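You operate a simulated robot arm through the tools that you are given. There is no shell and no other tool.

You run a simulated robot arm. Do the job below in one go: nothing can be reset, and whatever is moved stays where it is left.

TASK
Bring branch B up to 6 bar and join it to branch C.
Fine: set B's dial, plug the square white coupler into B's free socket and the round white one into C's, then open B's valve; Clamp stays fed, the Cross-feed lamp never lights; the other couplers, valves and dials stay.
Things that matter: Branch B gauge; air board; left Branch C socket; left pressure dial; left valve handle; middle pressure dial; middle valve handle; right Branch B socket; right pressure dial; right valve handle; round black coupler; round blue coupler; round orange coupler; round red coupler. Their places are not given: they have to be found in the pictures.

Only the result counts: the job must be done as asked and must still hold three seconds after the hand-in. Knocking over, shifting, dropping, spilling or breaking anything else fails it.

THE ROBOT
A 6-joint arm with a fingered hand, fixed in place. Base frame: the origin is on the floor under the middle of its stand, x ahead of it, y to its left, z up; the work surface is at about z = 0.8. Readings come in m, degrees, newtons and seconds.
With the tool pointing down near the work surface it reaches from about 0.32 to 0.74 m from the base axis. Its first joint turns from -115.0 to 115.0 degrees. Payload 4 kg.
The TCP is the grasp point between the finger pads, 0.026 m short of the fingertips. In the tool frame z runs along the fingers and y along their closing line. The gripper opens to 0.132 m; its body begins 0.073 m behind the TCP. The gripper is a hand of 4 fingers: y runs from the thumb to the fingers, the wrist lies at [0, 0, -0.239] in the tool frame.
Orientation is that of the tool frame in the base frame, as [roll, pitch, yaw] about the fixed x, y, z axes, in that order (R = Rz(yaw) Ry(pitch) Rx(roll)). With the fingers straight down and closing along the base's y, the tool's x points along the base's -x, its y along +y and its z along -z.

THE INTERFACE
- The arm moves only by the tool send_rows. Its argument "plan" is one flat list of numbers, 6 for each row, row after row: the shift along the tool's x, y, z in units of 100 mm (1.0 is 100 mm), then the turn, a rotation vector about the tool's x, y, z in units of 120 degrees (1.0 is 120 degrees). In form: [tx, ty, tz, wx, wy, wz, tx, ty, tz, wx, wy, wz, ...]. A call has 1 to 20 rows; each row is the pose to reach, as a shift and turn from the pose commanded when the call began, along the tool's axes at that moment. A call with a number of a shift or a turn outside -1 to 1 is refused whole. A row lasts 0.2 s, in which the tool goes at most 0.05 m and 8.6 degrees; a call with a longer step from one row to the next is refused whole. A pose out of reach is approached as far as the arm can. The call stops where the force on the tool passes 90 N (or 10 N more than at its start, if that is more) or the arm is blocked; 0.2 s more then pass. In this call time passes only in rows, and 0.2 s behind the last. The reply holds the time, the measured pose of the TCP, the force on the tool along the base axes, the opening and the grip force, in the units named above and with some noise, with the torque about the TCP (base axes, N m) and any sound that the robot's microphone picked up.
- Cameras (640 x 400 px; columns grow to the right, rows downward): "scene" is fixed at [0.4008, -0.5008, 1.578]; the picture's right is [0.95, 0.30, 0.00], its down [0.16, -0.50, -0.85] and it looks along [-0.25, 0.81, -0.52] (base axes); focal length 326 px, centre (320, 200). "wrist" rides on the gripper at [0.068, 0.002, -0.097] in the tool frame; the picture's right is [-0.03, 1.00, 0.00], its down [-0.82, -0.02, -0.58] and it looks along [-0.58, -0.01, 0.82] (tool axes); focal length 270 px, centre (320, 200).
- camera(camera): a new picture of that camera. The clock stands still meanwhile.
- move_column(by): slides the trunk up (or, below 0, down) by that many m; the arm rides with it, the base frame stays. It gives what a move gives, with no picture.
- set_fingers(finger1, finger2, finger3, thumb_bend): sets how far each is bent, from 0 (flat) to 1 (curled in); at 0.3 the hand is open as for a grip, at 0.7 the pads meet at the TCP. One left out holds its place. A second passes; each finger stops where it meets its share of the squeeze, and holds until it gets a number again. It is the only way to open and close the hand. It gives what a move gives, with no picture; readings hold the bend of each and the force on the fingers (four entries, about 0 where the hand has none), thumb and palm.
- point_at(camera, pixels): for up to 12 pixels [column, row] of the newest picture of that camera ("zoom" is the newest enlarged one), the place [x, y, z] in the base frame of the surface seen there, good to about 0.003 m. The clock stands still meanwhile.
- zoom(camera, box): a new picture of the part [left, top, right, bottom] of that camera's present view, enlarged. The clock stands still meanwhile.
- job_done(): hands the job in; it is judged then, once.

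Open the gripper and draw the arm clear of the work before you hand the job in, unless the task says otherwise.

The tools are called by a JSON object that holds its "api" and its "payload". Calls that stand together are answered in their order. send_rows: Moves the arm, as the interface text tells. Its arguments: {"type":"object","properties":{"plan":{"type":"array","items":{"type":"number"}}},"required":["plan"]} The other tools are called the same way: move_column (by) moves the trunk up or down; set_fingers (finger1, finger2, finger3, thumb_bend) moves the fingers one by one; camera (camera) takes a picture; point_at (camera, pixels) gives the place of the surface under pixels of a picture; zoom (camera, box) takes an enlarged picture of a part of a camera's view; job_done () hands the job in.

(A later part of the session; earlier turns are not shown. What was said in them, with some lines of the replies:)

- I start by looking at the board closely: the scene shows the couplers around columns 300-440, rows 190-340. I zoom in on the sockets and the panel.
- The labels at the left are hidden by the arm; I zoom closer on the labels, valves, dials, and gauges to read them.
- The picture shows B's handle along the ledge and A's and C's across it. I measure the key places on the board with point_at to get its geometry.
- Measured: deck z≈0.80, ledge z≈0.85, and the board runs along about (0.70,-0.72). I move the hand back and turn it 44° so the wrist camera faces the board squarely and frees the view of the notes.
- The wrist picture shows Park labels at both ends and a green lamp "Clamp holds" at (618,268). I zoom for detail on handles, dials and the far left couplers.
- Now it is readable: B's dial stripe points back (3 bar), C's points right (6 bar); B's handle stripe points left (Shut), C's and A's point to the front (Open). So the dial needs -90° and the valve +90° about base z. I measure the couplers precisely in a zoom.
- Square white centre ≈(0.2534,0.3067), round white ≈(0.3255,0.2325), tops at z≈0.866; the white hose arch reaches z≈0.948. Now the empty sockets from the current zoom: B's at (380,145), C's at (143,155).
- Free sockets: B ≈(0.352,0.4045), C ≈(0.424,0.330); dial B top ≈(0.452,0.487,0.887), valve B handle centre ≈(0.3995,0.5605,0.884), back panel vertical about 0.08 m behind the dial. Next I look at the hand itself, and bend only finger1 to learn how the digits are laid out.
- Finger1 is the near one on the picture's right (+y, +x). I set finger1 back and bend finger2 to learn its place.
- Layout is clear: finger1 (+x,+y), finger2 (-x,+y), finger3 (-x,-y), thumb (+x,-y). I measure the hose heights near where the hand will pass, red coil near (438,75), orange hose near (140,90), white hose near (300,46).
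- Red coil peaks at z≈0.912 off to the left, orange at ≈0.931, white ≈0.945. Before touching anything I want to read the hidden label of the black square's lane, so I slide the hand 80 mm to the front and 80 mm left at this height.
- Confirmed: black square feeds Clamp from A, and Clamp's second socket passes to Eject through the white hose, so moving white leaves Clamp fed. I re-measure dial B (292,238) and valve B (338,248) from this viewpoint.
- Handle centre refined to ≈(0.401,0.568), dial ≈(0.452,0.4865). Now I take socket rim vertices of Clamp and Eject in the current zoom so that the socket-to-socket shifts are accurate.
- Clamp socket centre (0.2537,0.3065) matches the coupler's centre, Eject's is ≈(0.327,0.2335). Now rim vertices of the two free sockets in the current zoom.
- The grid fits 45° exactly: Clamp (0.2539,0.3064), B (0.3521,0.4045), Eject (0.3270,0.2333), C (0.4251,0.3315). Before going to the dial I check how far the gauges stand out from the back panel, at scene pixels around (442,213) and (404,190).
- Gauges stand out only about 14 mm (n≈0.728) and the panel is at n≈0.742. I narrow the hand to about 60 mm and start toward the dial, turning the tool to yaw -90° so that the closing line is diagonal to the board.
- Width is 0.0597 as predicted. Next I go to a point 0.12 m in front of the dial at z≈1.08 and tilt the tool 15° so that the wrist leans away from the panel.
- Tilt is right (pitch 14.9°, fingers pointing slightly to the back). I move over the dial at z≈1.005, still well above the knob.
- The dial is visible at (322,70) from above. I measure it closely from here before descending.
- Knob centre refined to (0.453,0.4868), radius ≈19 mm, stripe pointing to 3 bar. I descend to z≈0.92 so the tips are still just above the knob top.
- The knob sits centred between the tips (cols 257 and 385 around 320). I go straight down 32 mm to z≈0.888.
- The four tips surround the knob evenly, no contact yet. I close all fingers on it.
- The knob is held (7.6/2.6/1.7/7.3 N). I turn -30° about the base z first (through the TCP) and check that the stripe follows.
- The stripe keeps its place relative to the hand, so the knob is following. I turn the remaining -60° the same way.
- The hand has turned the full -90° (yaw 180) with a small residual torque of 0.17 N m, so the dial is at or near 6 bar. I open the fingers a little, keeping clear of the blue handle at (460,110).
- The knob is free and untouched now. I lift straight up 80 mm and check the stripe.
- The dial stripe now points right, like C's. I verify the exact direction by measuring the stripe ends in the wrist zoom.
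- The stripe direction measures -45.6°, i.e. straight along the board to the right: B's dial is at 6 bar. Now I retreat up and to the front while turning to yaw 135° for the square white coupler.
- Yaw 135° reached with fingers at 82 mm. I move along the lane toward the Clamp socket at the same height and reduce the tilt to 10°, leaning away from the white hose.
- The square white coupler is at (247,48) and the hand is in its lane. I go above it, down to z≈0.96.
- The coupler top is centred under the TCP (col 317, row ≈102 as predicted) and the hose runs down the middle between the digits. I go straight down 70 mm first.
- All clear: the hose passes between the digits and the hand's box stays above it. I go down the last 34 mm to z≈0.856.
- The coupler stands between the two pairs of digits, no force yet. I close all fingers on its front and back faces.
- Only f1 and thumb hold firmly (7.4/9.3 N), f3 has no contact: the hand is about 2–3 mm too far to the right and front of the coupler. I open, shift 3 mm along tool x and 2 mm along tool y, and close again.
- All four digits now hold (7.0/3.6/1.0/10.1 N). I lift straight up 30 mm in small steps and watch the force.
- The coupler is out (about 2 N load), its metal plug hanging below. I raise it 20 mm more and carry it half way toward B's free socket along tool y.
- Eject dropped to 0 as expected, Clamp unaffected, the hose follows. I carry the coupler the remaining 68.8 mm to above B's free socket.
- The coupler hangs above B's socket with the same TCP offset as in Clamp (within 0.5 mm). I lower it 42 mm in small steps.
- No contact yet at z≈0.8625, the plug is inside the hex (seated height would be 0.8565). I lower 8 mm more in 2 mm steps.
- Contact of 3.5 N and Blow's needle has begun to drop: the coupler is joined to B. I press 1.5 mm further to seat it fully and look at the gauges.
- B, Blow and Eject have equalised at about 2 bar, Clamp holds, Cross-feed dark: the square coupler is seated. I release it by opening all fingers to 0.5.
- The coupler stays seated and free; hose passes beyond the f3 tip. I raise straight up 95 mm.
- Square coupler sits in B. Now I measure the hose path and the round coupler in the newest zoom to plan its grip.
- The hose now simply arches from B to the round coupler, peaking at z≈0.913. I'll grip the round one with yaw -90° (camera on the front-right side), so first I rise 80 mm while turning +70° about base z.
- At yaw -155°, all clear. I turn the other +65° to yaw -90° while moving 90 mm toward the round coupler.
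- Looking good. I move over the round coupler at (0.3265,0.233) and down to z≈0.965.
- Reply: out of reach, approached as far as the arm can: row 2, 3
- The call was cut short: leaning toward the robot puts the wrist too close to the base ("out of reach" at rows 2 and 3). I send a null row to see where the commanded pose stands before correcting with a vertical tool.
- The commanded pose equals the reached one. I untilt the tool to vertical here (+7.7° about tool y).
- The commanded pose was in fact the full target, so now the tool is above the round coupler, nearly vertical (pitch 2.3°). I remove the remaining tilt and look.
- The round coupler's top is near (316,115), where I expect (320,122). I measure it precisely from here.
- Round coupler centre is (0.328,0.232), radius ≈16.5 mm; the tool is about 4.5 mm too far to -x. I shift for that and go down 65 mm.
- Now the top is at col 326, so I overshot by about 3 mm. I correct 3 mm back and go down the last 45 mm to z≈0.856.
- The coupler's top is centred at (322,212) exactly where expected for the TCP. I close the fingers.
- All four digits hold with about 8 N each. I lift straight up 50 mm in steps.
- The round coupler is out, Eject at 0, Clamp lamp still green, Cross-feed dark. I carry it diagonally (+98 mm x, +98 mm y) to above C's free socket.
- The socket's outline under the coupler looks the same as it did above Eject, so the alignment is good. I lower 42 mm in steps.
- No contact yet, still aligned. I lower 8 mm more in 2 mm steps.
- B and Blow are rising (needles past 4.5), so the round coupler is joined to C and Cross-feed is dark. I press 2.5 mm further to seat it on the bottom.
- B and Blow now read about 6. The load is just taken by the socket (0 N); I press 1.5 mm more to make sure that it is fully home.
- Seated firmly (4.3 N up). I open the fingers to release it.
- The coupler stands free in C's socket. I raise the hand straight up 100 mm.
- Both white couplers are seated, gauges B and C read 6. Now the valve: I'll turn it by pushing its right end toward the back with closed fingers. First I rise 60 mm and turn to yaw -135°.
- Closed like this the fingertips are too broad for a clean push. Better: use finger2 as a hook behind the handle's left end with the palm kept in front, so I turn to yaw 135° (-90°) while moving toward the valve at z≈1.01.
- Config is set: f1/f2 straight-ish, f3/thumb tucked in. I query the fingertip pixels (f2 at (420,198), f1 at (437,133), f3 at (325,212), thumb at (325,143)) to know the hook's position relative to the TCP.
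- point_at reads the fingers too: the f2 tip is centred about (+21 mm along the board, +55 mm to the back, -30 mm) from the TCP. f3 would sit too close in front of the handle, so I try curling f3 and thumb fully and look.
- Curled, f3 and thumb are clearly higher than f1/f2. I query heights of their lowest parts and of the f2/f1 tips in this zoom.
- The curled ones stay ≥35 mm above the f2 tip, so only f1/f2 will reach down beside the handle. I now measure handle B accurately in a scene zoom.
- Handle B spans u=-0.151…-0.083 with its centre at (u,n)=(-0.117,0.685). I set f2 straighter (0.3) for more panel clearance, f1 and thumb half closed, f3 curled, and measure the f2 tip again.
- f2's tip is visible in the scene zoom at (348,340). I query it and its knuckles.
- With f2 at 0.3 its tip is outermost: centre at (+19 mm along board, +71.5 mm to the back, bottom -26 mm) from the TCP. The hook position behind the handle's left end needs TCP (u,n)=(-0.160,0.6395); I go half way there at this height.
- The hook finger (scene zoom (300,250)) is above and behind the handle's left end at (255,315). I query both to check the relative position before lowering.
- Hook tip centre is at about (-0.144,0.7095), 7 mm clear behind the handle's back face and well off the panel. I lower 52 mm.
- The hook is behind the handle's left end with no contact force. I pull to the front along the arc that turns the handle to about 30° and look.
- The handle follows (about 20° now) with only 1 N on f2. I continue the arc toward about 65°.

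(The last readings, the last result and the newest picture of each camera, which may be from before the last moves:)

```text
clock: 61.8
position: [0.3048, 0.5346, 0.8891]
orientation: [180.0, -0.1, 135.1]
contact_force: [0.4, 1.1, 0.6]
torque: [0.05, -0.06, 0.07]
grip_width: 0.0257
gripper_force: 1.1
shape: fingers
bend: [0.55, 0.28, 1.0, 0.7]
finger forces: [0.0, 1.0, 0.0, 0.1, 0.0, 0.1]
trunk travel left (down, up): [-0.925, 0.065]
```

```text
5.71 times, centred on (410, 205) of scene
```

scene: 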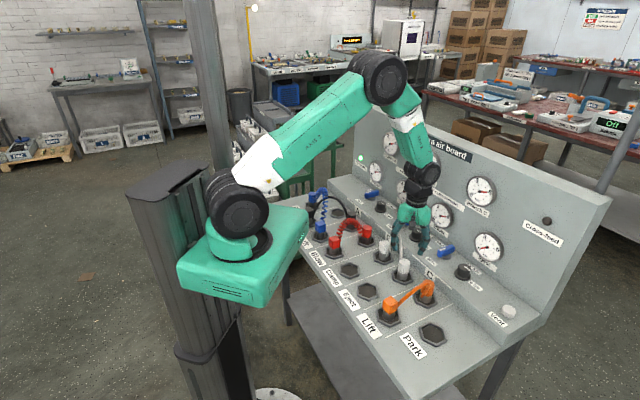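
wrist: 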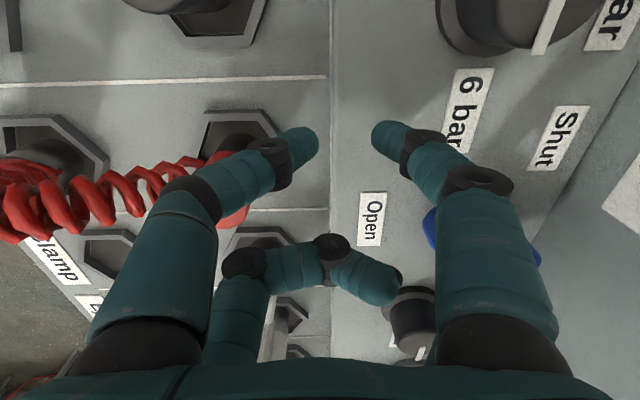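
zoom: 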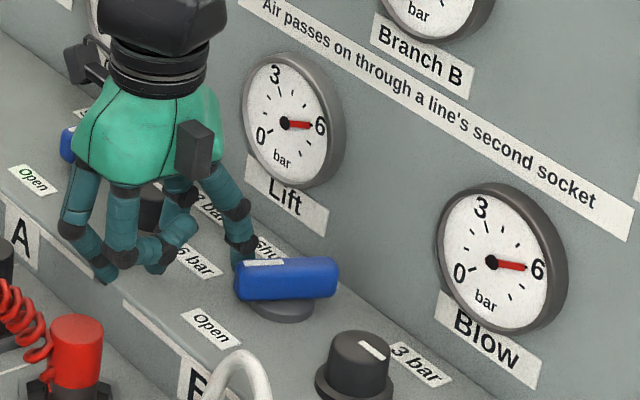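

The handle is at about 67° by its slope in the picture. I continue to about 90° (stripe end straight to the front).

{"api": "send_rows", "payload": {"plan": [-0.026, -0.025, 0, 0, 0, 0, -0.052, -0.053, 0, 0, 0, 0, -0.085, -0.08, 0, 0, 0, 0]}}

{"api": "zoom", "payload": {"camera": "scene", "box": [370, 170, 450, 240]}}

{"api": "zoom", "payload": {"camera": "scene", "box": [390, 200, 470, 260]}}

```text
clock: 62.6
position: [0.3056, 0.5209, 0.8882]
orientation: [-180.0, 0.1, 135.0]
contact_force: [0.0, 1.7, 0.9]
torque: [0.05, -0.05, 0.12]
grip_width: 0.0255
gripper_force: 0.5
shape: fingers
bend: [0.55, 0.28, 1.0, 0.7]
finger forces: [0.1, 1.2, 0.1, 0.1, 0.0, 0.0]
trunk travel left (down, up): [-0.925, 0.065]
```

```text
5.71 times, centred on (410, 205) of scene
```

zoom: 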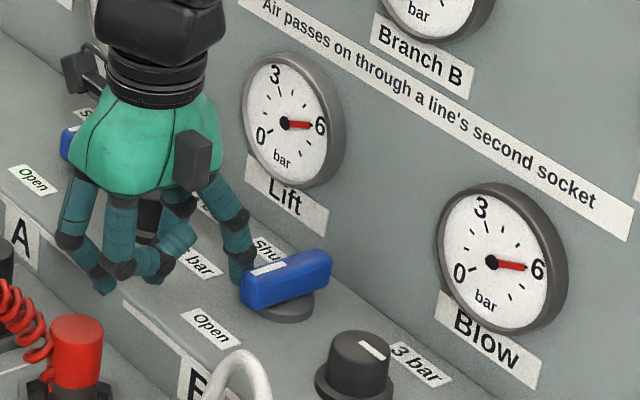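

```text
6.67 times, centred on (430, 230) of scene
```

zoom: 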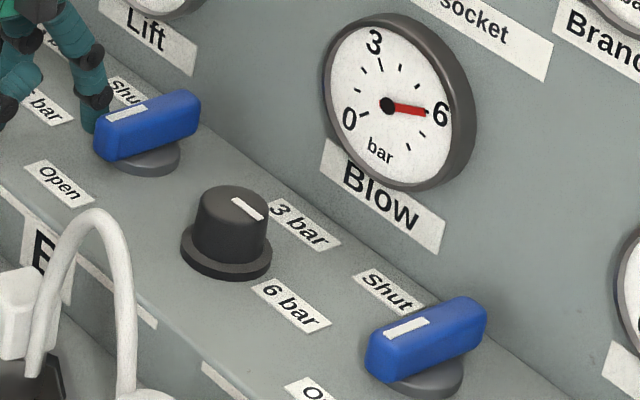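

The handle is near 84° (slope slightly shallower than C's). I push the front end 5 mm further to the right to bring it to the end position.

{"api": "send_rows", "payload": {"plan": [-0.025, -0.01, 0, 0, 0, 0, -0.05, -0.01, 0, 0, 0, 0]}}

{"api": "zoom", "payload": {"camera": "scene", "box": [390, 200, 470, 260]}}

{"api": "zoom", "payload": {"camera": "scene", "box": [388, 205, 420, 225]}}

{"api": "zoom", "payload": {"camera": "scene", "box": [430, 238, 462, 258]}}

```text
clock: 63.2
position: [0.3064, 0.52, 0.8899]
orientation: [179.8, 0.0, 135.2]
contact_force: [-10.0, 12.6, -1.4]
torque: [0.04, 0.24, 1.25]
grip_width: 0.0257
gripper_force: 8.0
shape: fingers
bend: [0.55, 0.28, 1.0, 0.7]
finger forces: [0.0, 15.8, 0.0, 0.1, 0.1, 0.1]
trunk travel left (down, up): [-0.925, 0.065]
```

```text
6.67 times, centred on (430, 230) of scene
```

zoom: 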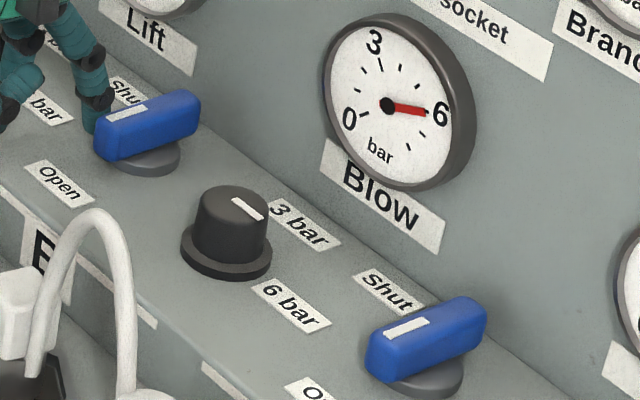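

```text
16.00 times, centred on (404, 215) of scene
```

zoom: 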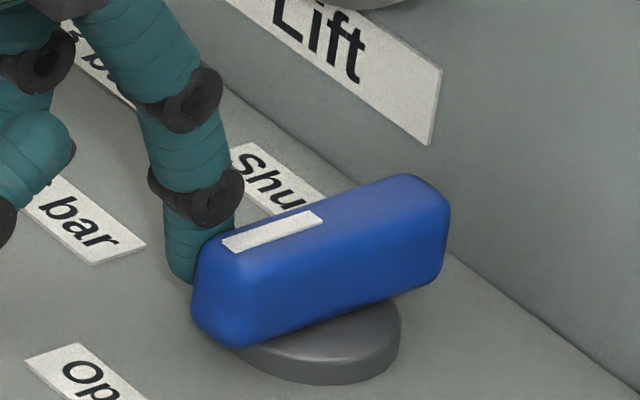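

```text
16.00 times, centred on (446, 248) of scene
```

zoom: 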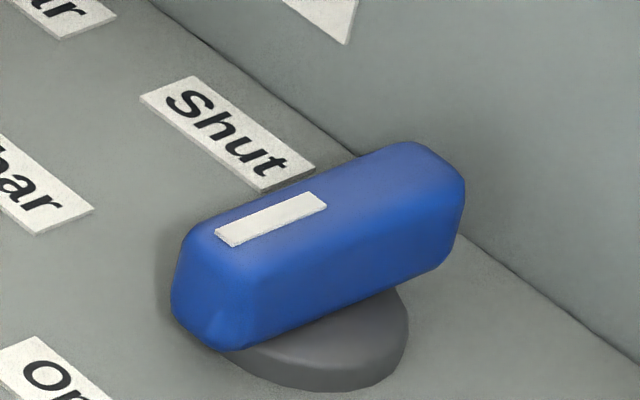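

Force rose to 16 N without further motion: the handle is against its Open stop, and its stripe slope (-0.30) matches C's (-0.32). I back the hook off 12 mm to the left and then go straight up.

{"api": "send_rows", "payload": {"plan": [0.06, 0.01, 0, 0, 0, 0, 0.12, 0.01, 0, 0, 0, 0, 0.12, 0.01, -0.3, 0, 0, 0, 0.12, 0.01, -0.65, 0, 0, 0, 0.12, 0.01, -1.0, 0, 0, 0]}}

{"api": "zoom", "payload": {"camera": "scene", "box": [388, 205, 420, 225]}}

{"api": "camera", "payload": {"camera": "wrist"}}

{"api": "zoom", "payload": {"camera": "scene", "box": [340, 110, 564, 260]}}

```text
clock: 64.4
position: [0.298, 0.5266, 0.9879]
orientation: [-180.0, 0.0, 135.1]
contact_force: [0.3, -0.2, 0.8]
torque: [0.06, 0.0, 0.01]
grip_width: 0.0255
gripper_force: 0.1
shape: fingers
bend: [0.55, 0.3, 1.0, 0.7]
finger forces: [0.0, 0.1, 0.0, 0.0, 0.0, 0.0]
trunk travel left (down, up): [-0.925, 0.065]
```

```text
16.00 times, centred on (404, 215) of scene
```

zoom: 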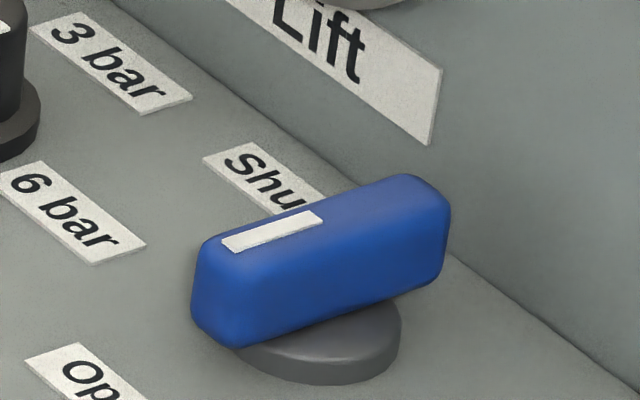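

```text
taken
```

wrist: 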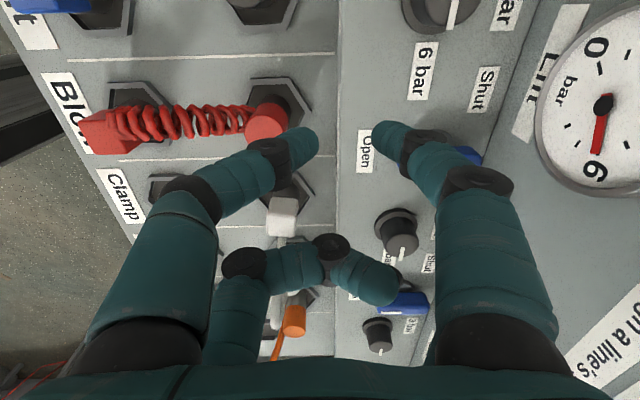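

```text
2.67 times, centred on (452, 185) of scene
```

zoom: 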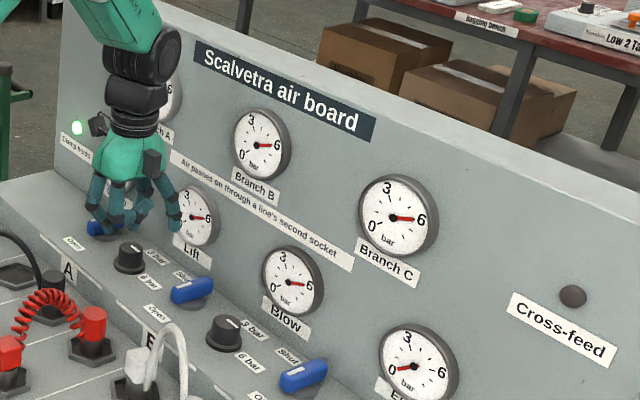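

Valve B is open, B, Blow and C read 6, Clamp lamp is green, Cross-feed dark. I rise 80 mm, move back to the front, and then open the hand.

{"api": "send_rows", "payload": {"plan": [0, 0, -0.4, 0, 0, 0, 0, -0.3, -0.8, 0, 0, 0, 0, -0.7, -0.9, 0, 0, 0, 0, -1.0, -1.0, 0, 0, 0]}}

{"api": "set_fingers", "payload": {"finger1": 0.3, "finger2": 0.3, "finger3": 0.3, "thumb_bend": 0.3}}

{"api": "camera", "payload": {"camera": "scene"}}

{"api": "zoom", "payload": {"camera": "scene", "box": [300, 180, 480, 350]}}

{"api": "zoom", "payload": {"camera": "scene", "box": [340, 110, 564, 260]}}

```text
clock: 65.4
position: [0.2285, 0.4509, 1.0869]
orientation: [-179.9, 0.1, 134.9]
contact_force: [-0.5, -0.1, -0.6]
torque: [0.02, -0.01, 0.02]
grip_width: 0.0257
gripper_force: 0.0
shape: fingers
bend: [0.55, 0.3, 1.0, 0.7]
finger forces: [0.0, 0.0, 0.1, 0.0, 0.1, 0.0]
trunk travel left (down, up): [-0.925, 0.065]
```

```text
clock: 66.4
position: [0.2299, 0.4529, 1.0867]
orientation: [-180.0, 0.0, 135.0]
contact_force: [-0.4, 0.4, 0.1]
torque: [0.02, -0.01, 0.01]
grip_width: 0.1323
gripper_force: 0.1
shape: fingers
bend: [0.3, 0.3, 0.3, 0.3]
finger forces: [0.0, 0.1, 0.1, 0.0, 0.1, 0.1]
trunk travel left (down, up): [-0.925, 0.065]
```

```text
taken
```

scene: 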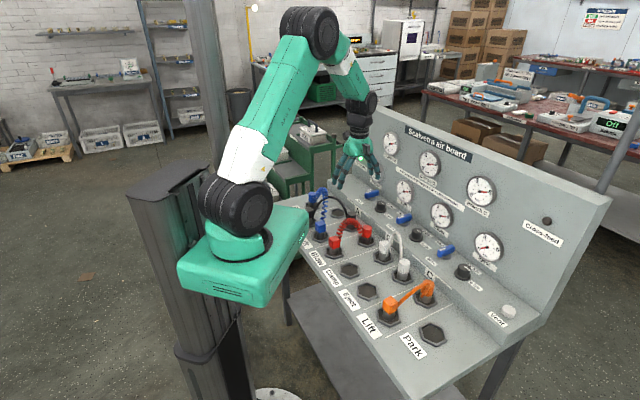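

```text
2.35 times, centred on (390, 265) of scene
```

zoom: 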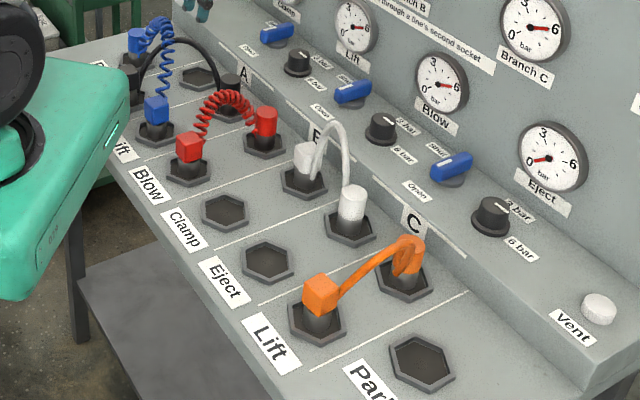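

```text
2.67 times, centred on (452, 185) of scene
```

zoom: 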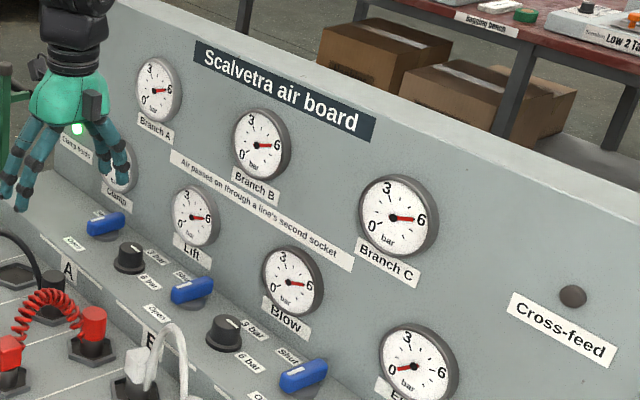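

The final state looks right. As a last check I measure the tops of both white couplers to confirm they sit at the same height (≈0.866) as the other plugged ones, and zoom on dial A to confirm it was not touched.

{"api": "zoom", "payload": {"camera": "scene", "box": [360, 220, 424, 290]}}

{"api": "point_at", "payload": {"camera": "scene", "pixels": [[383, 241], [382, 244], [403, 262], [404, 264], [366, 229], [424, 283]]}}

{"api": "zoom", "payload": {"camera": "scene", "box": [355, 180, 435, 230]}}

```text
5.71 times, centred on (392, 255) of scene
```

zoom: 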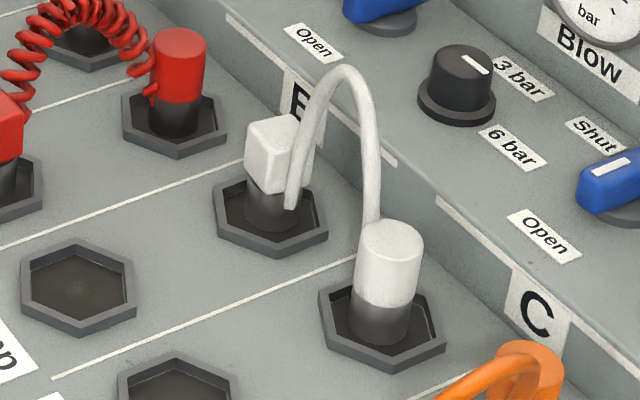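

```text
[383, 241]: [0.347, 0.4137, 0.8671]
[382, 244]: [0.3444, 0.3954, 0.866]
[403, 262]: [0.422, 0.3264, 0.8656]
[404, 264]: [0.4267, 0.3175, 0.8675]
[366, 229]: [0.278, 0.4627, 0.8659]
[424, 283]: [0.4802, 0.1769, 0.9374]
```

```text
8.00 times, centred on (395, 205) of scene
```

zoom: 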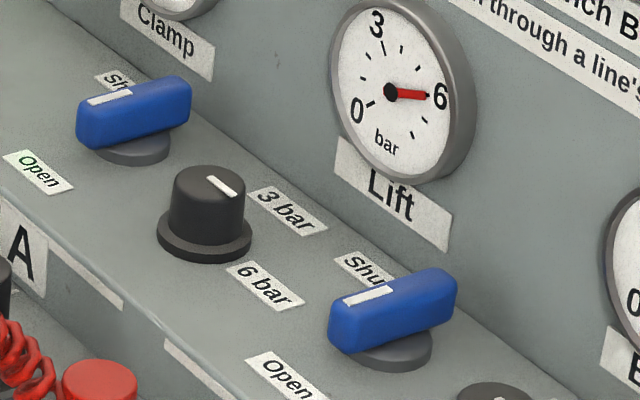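

Both white couplers sit upright at z≈0.866, level with the others. Dial B is at 6 bar, valve B is at Open, and dial A and valve A are untouched. Gauges B and C read 6, the Clamp lamp is lit and Cross-feed is dark. The hand is open and clear of the board, so I hand the job in.

{"api": "job_done", "payload": {}}

```text
The job is handed in.
```

Branch B is at 6 bar and joined to branch C, and the job is handed in.

- **Dial:** B's pressure dial now points to 6 bar.
- **Couplers:** the square white coupler is seated in B's free socket and the round white one in C's. Both tops measure about z = 0.866, level with the red one that was already plugged in.
- **Valve:** B's handle is turned to Open, against its stop. I opened it last, after both couplers were in.
- **Gauges and lamps:** the Branch B, Branch C and Blow gauges read 6 bar. The "Clamp holds" lamp was lit and the Cross-feed lamp dark in every picture where I could see them.
- **Eject:** it now reads 0 bar. Its only feed was the white hose from Clamp, which the task had me move.

I did not move any other coupler, valve or dial. The hand is open and drawn back from the board.
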